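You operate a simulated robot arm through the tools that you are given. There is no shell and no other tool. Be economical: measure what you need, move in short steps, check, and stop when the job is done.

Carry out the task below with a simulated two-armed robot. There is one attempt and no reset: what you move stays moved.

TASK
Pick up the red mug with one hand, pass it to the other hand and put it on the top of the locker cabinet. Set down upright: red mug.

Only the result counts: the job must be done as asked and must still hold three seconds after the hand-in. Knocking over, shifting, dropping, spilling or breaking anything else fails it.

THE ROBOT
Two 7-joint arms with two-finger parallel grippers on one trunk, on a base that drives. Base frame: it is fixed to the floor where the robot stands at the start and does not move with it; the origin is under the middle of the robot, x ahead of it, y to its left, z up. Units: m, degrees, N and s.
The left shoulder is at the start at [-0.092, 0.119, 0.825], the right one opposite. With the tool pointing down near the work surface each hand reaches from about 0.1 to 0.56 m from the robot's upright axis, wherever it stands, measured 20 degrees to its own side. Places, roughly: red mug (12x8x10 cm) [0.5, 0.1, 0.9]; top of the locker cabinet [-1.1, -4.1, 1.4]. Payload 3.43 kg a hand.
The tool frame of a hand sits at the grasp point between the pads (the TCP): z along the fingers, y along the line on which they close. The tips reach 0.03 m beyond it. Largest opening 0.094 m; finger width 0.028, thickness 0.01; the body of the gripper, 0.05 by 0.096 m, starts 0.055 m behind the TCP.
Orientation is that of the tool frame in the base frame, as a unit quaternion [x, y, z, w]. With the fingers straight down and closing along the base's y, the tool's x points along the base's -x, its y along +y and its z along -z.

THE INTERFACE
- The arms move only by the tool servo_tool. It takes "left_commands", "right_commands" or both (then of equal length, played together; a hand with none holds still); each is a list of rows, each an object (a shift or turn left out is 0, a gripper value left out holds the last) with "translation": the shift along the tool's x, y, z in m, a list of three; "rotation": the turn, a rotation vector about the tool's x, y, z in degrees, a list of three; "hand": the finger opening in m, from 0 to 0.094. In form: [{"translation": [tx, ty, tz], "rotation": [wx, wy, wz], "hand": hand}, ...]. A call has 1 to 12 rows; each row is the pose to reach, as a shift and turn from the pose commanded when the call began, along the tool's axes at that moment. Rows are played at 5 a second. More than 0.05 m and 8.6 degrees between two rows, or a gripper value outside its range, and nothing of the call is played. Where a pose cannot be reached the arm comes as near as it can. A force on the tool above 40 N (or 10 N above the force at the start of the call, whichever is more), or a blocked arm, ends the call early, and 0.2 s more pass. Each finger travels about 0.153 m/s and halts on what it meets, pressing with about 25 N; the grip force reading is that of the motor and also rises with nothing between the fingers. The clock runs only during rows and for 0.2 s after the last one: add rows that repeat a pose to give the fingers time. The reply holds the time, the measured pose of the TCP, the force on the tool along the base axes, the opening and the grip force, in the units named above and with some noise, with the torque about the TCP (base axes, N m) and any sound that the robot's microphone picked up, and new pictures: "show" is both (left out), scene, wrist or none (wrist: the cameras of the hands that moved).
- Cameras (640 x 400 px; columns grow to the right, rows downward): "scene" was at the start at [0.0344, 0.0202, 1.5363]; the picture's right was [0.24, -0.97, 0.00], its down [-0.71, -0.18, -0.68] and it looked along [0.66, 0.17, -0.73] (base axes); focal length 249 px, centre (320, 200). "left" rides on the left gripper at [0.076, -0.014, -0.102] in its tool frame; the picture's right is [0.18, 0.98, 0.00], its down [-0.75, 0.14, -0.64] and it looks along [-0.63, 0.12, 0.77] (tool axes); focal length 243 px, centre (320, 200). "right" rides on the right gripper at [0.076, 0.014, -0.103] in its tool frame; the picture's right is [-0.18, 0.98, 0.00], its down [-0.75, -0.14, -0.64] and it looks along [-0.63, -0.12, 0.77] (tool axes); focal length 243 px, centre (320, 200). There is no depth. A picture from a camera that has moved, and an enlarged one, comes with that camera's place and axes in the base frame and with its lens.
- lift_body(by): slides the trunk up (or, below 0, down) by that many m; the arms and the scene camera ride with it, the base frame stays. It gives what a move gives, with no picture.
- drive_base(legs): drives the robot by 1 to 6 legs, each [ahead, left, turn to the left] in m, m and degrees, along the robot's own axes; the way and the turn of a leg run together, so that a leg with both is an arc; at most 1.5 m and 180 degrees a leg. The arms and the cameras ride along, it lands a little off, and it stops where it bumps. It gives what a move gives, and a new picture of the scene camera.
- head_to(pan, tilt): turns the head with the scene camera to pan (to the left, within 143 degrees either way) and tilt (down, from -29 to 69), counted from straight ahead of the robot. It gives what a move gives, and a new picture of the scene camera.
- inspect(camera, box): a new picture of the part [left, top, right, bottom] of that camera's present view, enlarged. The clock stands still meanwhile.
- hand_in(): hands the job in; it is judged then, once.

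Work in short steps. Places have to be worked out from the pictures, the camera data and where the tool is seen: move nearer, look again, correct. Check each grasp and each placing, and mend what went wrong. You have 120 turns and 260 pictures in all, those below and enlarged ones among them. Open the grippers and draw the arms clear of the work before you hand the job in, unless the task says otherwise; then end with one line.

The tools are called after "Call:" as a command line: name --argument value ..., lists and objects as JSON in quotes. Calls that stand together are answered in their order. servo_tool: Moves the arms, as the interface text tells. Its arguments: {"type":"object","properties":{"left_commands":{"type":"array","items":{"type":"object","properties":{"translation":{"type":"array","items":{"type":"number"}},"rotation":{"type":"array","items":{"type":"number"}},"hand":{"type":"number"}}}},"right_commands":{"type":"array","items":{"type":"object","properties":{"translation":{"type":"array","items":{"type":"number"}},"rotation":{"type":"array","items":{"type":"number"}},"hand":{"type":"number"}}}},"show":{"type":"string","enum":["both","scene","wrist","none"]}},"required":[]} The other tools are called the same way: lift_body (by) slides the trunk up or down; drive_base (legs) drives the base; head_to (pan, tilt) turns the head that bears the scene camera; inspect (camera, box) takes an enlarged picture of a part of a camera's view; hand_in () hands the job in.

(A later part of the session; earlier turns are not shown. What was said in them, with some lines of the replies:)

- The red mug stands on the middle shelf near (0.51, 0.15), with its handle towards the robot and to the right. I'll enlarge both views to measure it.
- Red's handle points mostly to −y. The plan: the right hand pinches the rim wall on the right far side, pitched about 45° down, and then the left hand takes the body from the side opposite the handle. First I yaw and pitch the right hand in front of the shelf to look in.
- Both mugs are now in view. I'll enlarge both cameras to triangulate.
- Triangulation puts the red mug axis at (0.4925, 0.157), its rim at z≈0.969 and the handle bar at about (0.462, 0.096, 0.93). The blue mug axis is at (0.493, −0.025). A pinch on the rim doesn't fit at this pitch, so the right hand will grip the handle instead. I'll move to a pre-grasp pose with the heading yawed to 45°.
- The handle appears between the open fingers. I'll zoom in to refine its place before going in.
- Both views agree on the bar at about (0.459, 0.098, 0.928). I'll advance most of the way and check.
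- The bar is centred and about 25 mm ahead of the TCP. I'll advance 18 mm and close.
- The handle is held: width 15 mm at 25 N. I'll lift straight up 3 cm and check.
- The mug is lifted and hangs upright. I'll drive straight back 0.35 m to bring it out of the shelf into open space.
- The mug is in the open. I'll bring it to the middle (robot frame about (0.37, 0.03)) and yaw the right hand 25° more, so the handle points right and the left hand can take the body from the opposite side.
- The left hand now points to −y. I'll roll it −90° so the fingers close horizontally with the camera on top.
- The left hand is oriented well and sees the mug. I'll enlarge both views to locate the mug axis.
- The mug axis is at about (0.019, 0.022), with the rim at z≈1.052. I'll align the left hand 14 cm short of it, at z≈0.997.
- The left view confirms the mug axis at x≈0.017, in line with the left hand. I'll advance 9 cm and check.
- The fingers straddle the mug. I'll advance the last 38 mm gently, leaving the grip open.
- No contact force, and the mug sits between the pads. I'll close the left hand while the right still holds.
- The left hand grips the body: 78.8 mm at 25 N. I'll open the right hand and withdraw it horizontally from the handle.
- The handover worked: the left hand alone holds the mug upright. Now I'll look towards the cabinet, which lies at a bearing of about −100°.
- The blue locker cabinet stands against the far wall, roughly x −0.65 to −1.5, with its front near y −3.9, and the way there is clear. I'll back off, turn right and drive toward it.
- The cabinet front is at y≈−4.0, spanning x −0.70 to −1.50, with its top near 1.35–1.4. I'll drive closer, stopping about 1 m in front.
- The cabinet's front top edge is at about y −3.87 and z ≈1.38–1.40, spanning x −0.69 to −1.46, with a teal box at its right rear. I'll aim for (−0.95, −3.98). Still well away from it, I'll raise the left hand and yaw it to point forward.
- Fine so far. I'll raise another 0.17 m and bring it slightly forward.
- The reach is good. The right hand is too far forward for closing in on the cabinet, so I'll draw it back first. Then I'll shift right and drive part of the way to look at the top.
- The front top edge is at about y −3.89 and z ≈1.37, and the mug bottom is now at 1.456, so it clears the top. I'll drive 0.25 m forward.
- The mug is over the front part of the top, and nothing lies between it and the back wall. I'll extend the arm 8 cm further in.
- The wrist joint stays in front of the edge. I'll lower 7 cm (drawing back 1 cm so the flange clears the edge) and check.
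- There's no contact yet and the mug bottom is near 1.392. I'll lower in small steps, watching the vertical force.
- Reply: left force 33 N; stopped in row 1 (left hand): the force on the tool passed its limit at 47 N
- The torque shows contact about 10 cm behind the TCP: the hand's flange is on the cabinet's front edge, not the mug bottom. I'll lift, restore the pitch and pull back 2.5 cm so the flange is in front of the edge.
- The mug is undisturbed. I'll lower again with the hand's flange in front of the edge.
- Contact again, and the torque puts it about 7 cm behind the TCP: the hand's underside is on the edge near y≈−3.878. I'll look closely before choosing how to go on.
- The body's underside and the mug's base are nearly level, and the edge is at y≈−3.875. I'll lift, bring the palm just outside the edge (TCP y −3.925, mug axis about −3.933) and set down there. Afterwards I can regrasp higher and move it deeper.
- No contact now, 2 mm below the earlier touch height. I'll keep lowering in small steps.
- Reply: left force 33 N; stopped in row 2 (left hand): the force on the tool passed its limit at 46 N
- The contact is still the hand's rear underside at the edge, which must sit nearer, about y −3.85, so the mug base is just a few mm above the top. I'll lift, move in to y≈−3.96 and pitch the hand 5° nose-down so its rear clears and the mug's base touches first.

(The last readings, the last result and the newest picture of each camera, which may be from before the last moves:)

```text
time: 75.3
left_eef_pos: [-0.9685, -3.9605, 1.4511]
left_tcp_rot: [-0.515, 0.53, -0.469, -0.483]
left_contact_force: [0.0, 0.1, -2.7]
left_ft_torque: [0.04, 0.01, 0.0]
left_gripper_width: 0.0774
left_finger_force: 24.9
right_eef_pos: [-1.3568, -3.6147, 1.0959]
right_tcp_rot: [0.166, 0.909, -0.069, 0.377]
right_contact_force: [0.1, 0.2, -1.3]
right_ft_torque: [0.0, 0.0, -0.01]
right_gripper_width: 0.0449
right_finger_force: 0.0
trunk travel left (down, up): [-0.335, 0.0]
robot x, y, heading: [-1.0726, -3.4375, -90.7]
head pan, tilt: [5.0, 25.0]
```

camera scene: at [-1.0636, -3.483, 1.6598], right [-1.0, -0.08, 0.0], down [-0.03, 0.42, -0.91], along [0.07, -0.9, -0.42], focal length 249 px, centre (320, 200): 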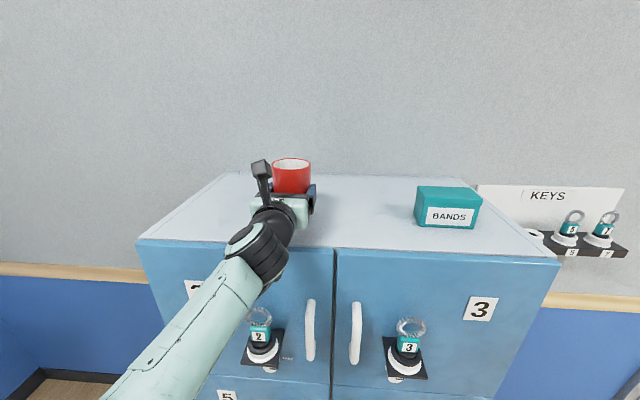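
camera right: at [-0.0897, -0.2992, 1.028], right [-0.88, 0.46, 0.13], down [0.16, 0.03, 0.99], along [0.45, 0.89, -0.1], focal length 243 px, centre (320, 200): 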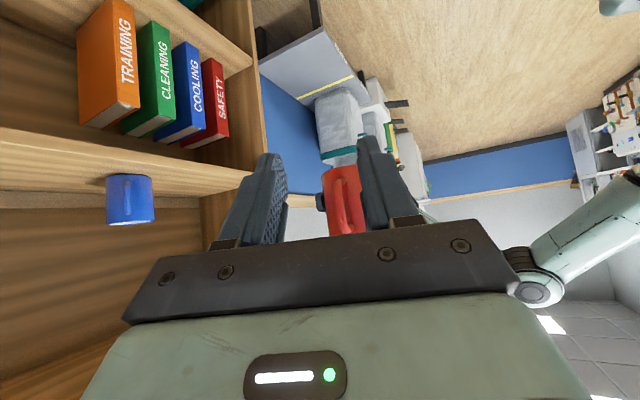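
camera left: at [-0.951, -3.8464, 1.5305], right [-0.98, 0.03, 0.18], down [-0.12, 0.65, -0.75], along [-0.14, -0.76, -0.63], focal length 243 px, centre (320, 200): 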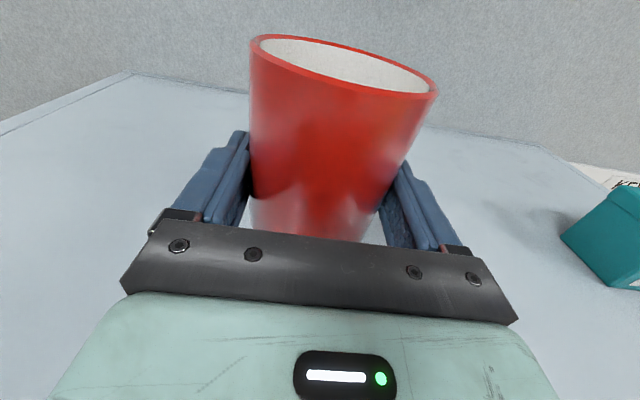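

Now I lower vertically in small steps, watching both force and torque.

Call:
servo_tool --left_commands '[{"translation": [-0.008, 0, 0.0007]}, {"translation": [-0.015, 0, 0.0013]}, {"translation": [-0.018, 0, 0.0016]}, {"translation": [-0.018, 0, 0.0016]}]' --show "none"

Call:
servo_tool --left_commands '[{"translation": [-0.002, 0, 0.0]}, {"translation": [-0.003, 0, 0.0003]}, {"translation": [-0.003, 0, 0.0003]}]' --show "none"

```text
time: 76.3
left_eef_pos: [-0.9682, -3.96, 1.4346]
left_tcp_rot: [-0.515, 0.53, -0.469, -0.483]
left_contact_force: [-0.3, -0.3, -2.1]
left_ft_torque: [0.04, 0.01, 0.0]
left_gripper_width: 0.0773
left_finger_force: 25.1
right_eef_pos: [-1.3574, -3.6153, 1.0966]
right_tcp_rot: [0.165, 0.909, -0.068, 0.376]
right_contact_force: [-0.4, -0.2, -0.6]
right_ft_torque: [0.02, 0.03, -0.02]
right_gripper_width: 0.045
right_finger_force: 0.0
trunk travel left (down, up): [-0.335, 0.0]
robot x, y, heading: [-1.0704, -3.4337, -90.7]
head pan, tilt: [5.0, 25.0]
```

```text
time: 77.1
left_eef_pos: [-0.9689, -3.9604, 1.431]
left_tcp_rot: [-0.515, 0.53, -0.469, -0.483]
left_contact_force: [-0.7, 0.1, -3.0]
left_ft_torque: [0.04, -0.02, -0.01]
left_gripper_width: 0.0774
left_finger_force: 25.4
right_eef_pos: [-1.358, -3.6155, 1.0957]
right_tcp_rot: [0.165, 0.909, -0.068, 0.377]
right_contact_force: [-0.2, 0.3, 0.6]
right_ft_torque: [0.01, 0.01, -0.02]
right_gripper_width: 0.0451
right_finger_force: 0.0
trunk travel left (down, up): [-0.335, 0.0]
robot x, y, heading: [-1.0722, -3.4381, -90.6]
head pan, tilt: [5.0, 25.0]
```

Still free at 1.431. I'll go further down in 2–3 mm steps.

Call:
servo_tool --left_commands '[{"translation": [-0.002, 0, 0.0]}, {"translation": [-0.003, 0, 0.0003]}, {"translation": [-0.003, 0, 0.0003]}]' --show "none"

Call:
servo_tool --left_commands '[{"translation": [-0.001, 0, 0.0]}, {"translation": [-0.002, 0, 0.0002]}, {"translation": [-0.002, 0, 0.0002]}]' --show "none"

```text
time: 77.9
left_eef_pos: [-0.9689, -3.961, 1.4282]
left_tcp_rot: [-0.514, 0.53, -0.47, -0.484]
left_contact_force: [0.0, 0.1, -2.6]
left_ft_torque: [0.08, -0.03, 0.01]
left_gripper_width: 0.0777
left_finger_force: 24.6
right_eef_pos: [-1.3586, -3.6155, 1.096]
right_tcp_rot: [0.165, 0.909, -0.068, 0.377]
right_contact_force: [0.8, 0.8, 0.6]
right_ft_torque: [0.0, 0.01, 0.0]
right_gripper_width: 0.045
right_finger_force: 0.0
trunk travel left (down, up): [-0.335, 0.0]
robot x, y, heading: [-1.0718, -3.4363, -90.5]
head pan, tilt: [5.0, 25.0]
```

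```text
time: 78.7
left_eef_pos: [-0.9679, -3.9603, 1.427]
left_tcp_rot: [-0.515, 0.529, -0.471, -0.483]
left_contact_force: [0.6, -1.3, -1.0]
left_ft_torque: [-0.06, -0.01, 0.01]
left_gripper_width: 0.0771
left_finger_force: 25.2
right_eef_pos: [-1.3576, -3.6145, 1.0969]
right_tcp_rot: [0.164, 0.909, -0.068, 0.377]
right_contact_force: [1.0, -0.8, 0.2]
right_ft_torque: [0.0, -0.01, -0.02]
right_gripper_width: 0.0451
right_finger_force: 0.0
trunk travel left (down, up): [-0.335, 0.0]
robot x, y, heading: [-1.0726, -3.4346, -90.7]
head pan, tilt: [5.0, 25.0]
```

First light contact, with the torque now negative: it's the mug's far base edge. I'll go 2 mm more to confirm.

Call:
servo_tool --left_commands '[{"translation": [-0.001, 0, 0.0]}, {"translation": [-0.002, 0, 0.0002]}, {"translation": [-0.002, 0, 0.0002]}]' --show "none"

Call:
inspect --camera "scene" --box '[210, 150, 370, 250]'

```text
time: 79.5
left_eef_pos: [-0.9688, -3.9599, 1.4265]
left_tcp_rot: [-0.514, 0.529, -0.47, -0.484]
left_contact_force: [1.0, -3.3, 9.5]
left_ft_torque: [-0.63, 0.0, 0.09]
left_gripper_width: 0.0775
left_finger_force: 24.9
right_eef_pos: [-1.3577, -3.6147, 1.0963]
right_tcp_rot: [0.166, 0.909, -0.069, 0.377]
right_contact_force: [0.7, 0.2, 0.5]
right_ft_torque: [0.03, -0.02, 0.02]
right_gripper_width: 0.0451
right_finger_force: 0.0
trunk travel left (down, up): [-0.335, 0.0]
robot x, y, heading: [-1.0737, -3.4391, -90.6]
head pan, tilt: [5.0, 25.0]
```

```text
4.00 times, centred on (290, 200) of scene
camera zoom: at [-1.0634, -3.482, 1.6599], right [-1.0, -0.08, 0.0], down [-0.03, 0.42, -0.91], along [0.07, -0.9, -0.42], focal length 996 px, centre (440, 200)
```

zoom: 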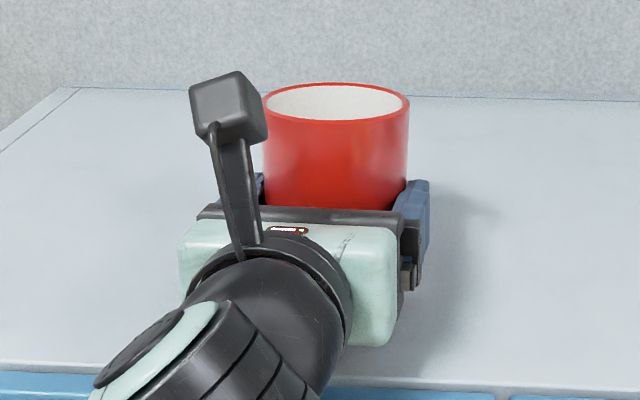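

The mug's far base edge rests on the top (contact about 5 cm ahead of the TCP). I'll open slowly so it settles flat.

Call:
servo_tool --left_commands '[{"hand": 0.078}, {"hand": 0.079}, {"hand": 0.081}, {"hand": 0.084}, {"hand": 0.088}, {"hand": 0.094}, {"hand": 0.094}, {"hand": 0.094}]'

Call:
inspect --camera "scene" --box '[210, 150, 370, 250]'

```text
time: 81.3
left_eef_pos: [-0.9682, -3.9599, 1.4265]
left_tcp_rot: [-0.514, 0.53, -0.47, -0.484]
left_contact_force: [1.8, -4.6, 16.0]
left_ft_torque: [0.86, -0.13, -0.14]
left_gripper_width: 0.0941
left_finger_force: 0.0
right_eef_pos: [-1.3576, -3.6146, 1.0953]
right_tcp_rot: [0.166, 0.909, -0.07, 0.376]
right_contact_force: [-0.3, 0.7, 0.6]
right_ft_torque: [0.02, 0.0, -0.01]
right_gripper_width: 0.0449
right_finger_force: 0.0
trunk travel left (down, up): [-0.335, 0.0]
robot x, y, heading: [-1.0712, -3.4341, -90.5]
head pan, tilt: [5.0, 25.0]
camera scene: at [-1.0634, -3.4818, 1.6598], right [-1.0, -0.08, 0.0], down [-0.03, 0.42, -0.91], along [0.07, -0.9, -0.42], focal length 249 px, centre (320, 200)
camera left: at [-0.9518, -3.8652, 1.5095], right [-0.98, 0.01, 0.18], down [-0.12, 0.71, -0.69], along [-0.14, -0.7, -0.7], focal length 243 px, centre (320, 200)
```

scene: 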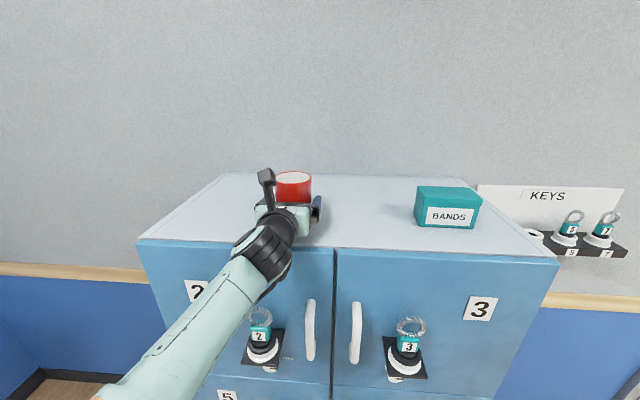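
left: 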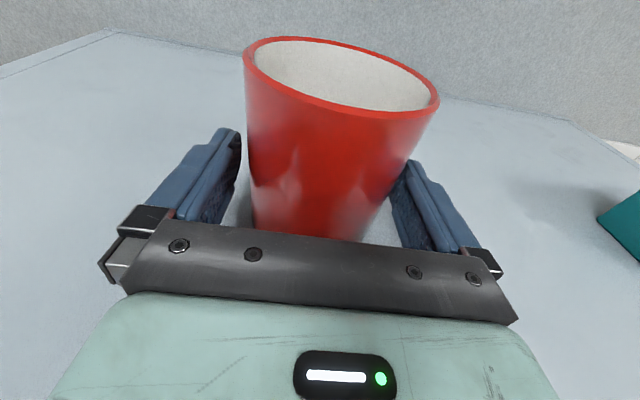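

```text
4.00 times, centred on (290, 200) of scene
camera zoom: at [-1.0634, -3.4818, 1.6598], right [-1.0, -0.08, 0.0], down [-0.03, 0.42, -0.91], along [0.07, -0.9, -0.42], focal length 996 px, centre (440, 200)
```

zoom: 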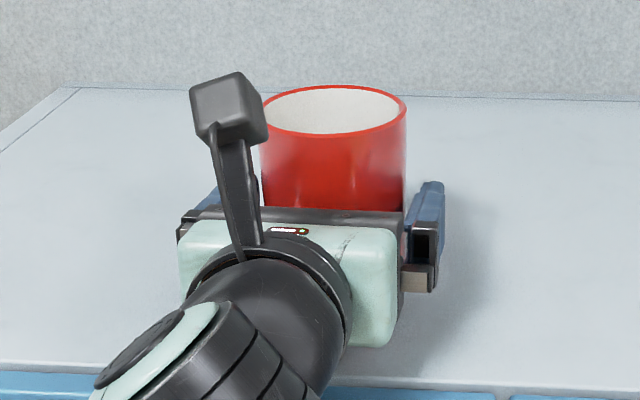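

The mug stands flat and free between the open fingers. I'll raise the hand a few mm and withdraw straight back.

Call:
servo_tool --left_commands '[{"translation": [0.006, 0, -0.0005]}, {"translation": [0.006, 0, -0.0005]}, {"translation": [0.0043, 0, -0.02]}, {"translation": [0.0025, 0, -0.04]}, {"translation": [-0.0002, 0, -0.07]}, {"translation": [-0.002, 0, -0.1]}, {"translation": [-0.003, 0, -0.13]}]'

Call:
inspect --camera "scene" --box '[210, 150, 370, 250]'

```text
time: 82.9
left_eef_pos: [-0.9621, -3.8308, 1.4334]
left_tcp_rot: [-0.515, 0.53, -0.469, -0.484]
left_contact_force: [0.6, 0.4, 0.3]
left_ft_torque: [-0.02, 0.01, -0.02]
left_gripper_width: 0.0943
left_finger_force: 0.0
right_eef_pos: [-1.356, -3.6138, 1.0953]
right_tcp_rot: [0.165, 0.909, -0.069, 0.377]
right_contact_force: [0.3, 0.1, 0.1]
right_ft_torque: [0.0, 0.02, 0.0]
right_gripper_width: 0.0449
right_finger_force: 0.0
trunk travel left (down, up): [-0.335, 0.0]
robot x, y, heading: [-1.0704, -3.4343, -90.6]
head pan, tilt: [5.0, 25.0]
camera scene: at [-1.0633, -3.4812, 1.6598], right [-1.0, -0.08, 0.0], down [-0.03, 0.42, -0.91], along [0.07, -0.9, -0.42], focal length 249 px, centre (320, 200)
camera left: at [-0.9463, -3.7352, 1.517], right [-0.98, 0.01, 0.18], down [-0.12, 0.71, -0.69], along [-0.14, -0.7, -0.7], focal length 243 px, centre (320, 200)
```

scene: 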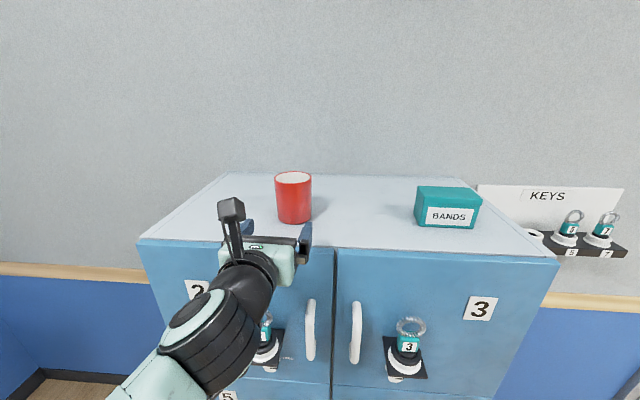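
left: 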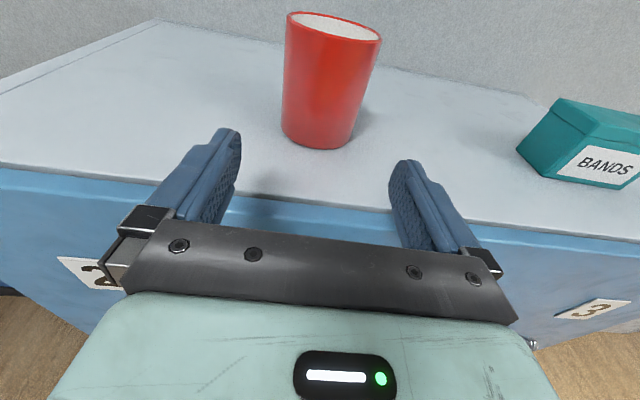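

```text
4.00 times, centred on (290, 200) of scene
camera zoom: at [-1.0633, -3.4812, 1.6598], right [-1.0, -0.08, 0.0], down [-0.03, 0.42, -0.91], along [0.07, -0.9, -0.42], focal length 996 px, centre (440, 200)
```

zoom: 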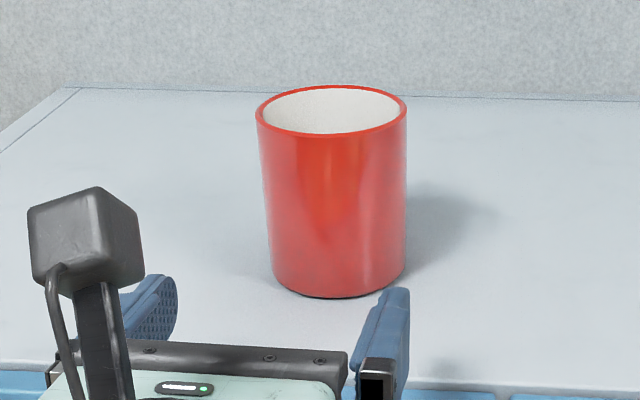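

The mug stands upright on the cabinet top, well inside the edge. I'll back the robot away to clear the arms and check once more.

Call:
drive_base --legs '[[-0.3, 0, 0]]'

```text
time: 84.9
left_eef_pos: [-0.9626, -3.5359, 1.434]
left_tcp_rot: [-0.515, 0.53, -0.469, -0.483]
left_contact_force: [-0.4, -0.5, -0.1]
left_ft_torque: [-0.01, 0.0, -0.01]
left_gripper_width: 0.0939
left_finger_force: 0.1
right_eef_pos: [-1.3551, -3.3198, 1.0963]
right_tcp_rot: [0.166, 0.909, -0.069, 0.377]
right_contact_force: [-0.2, -0.1, -0.9]
right_ft_torque: [-0.01, -0.05, 0.0]
right_gripper_width: 0.0449
right_finger_force: 0.0
trunk travel left (down, up): [-0.335, 0.0]
robot x, y, heading: [-1.0658, -3.1411, -90.8]
head pan, tilt: [5.0, 25.0]
camera scene: at [-1.0605, -3.1869, 1.66], right [-1.0, -0.08, 0.0], down [-0.03, 0.42, -0.91], along [0.07, -0.9, -0.42], focal length 249 px, centre (320, 200)
```

scene: 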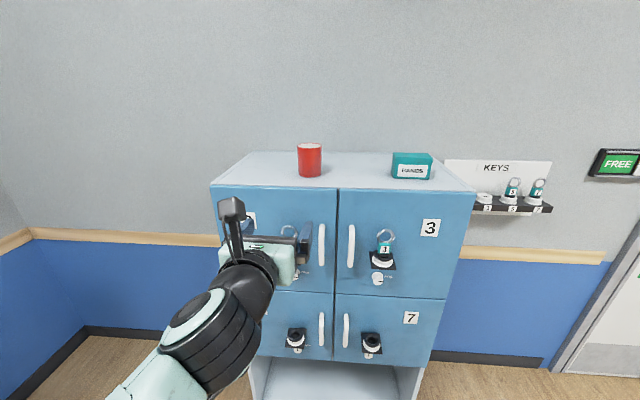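

The mug is upright on the cabinet, both grippers are open and clear, and nothing else was moved. I'm handing in.

Call:
hand_in

```text
The job is handed in.
```

The red mug was picked up with the right hand, passed to the left, and is standing upright on top of the locker cabinet. While I was setting it down, the hand pressed on the cabinet's front edge a few times, at up to 47 N; nothing there appeared to move.
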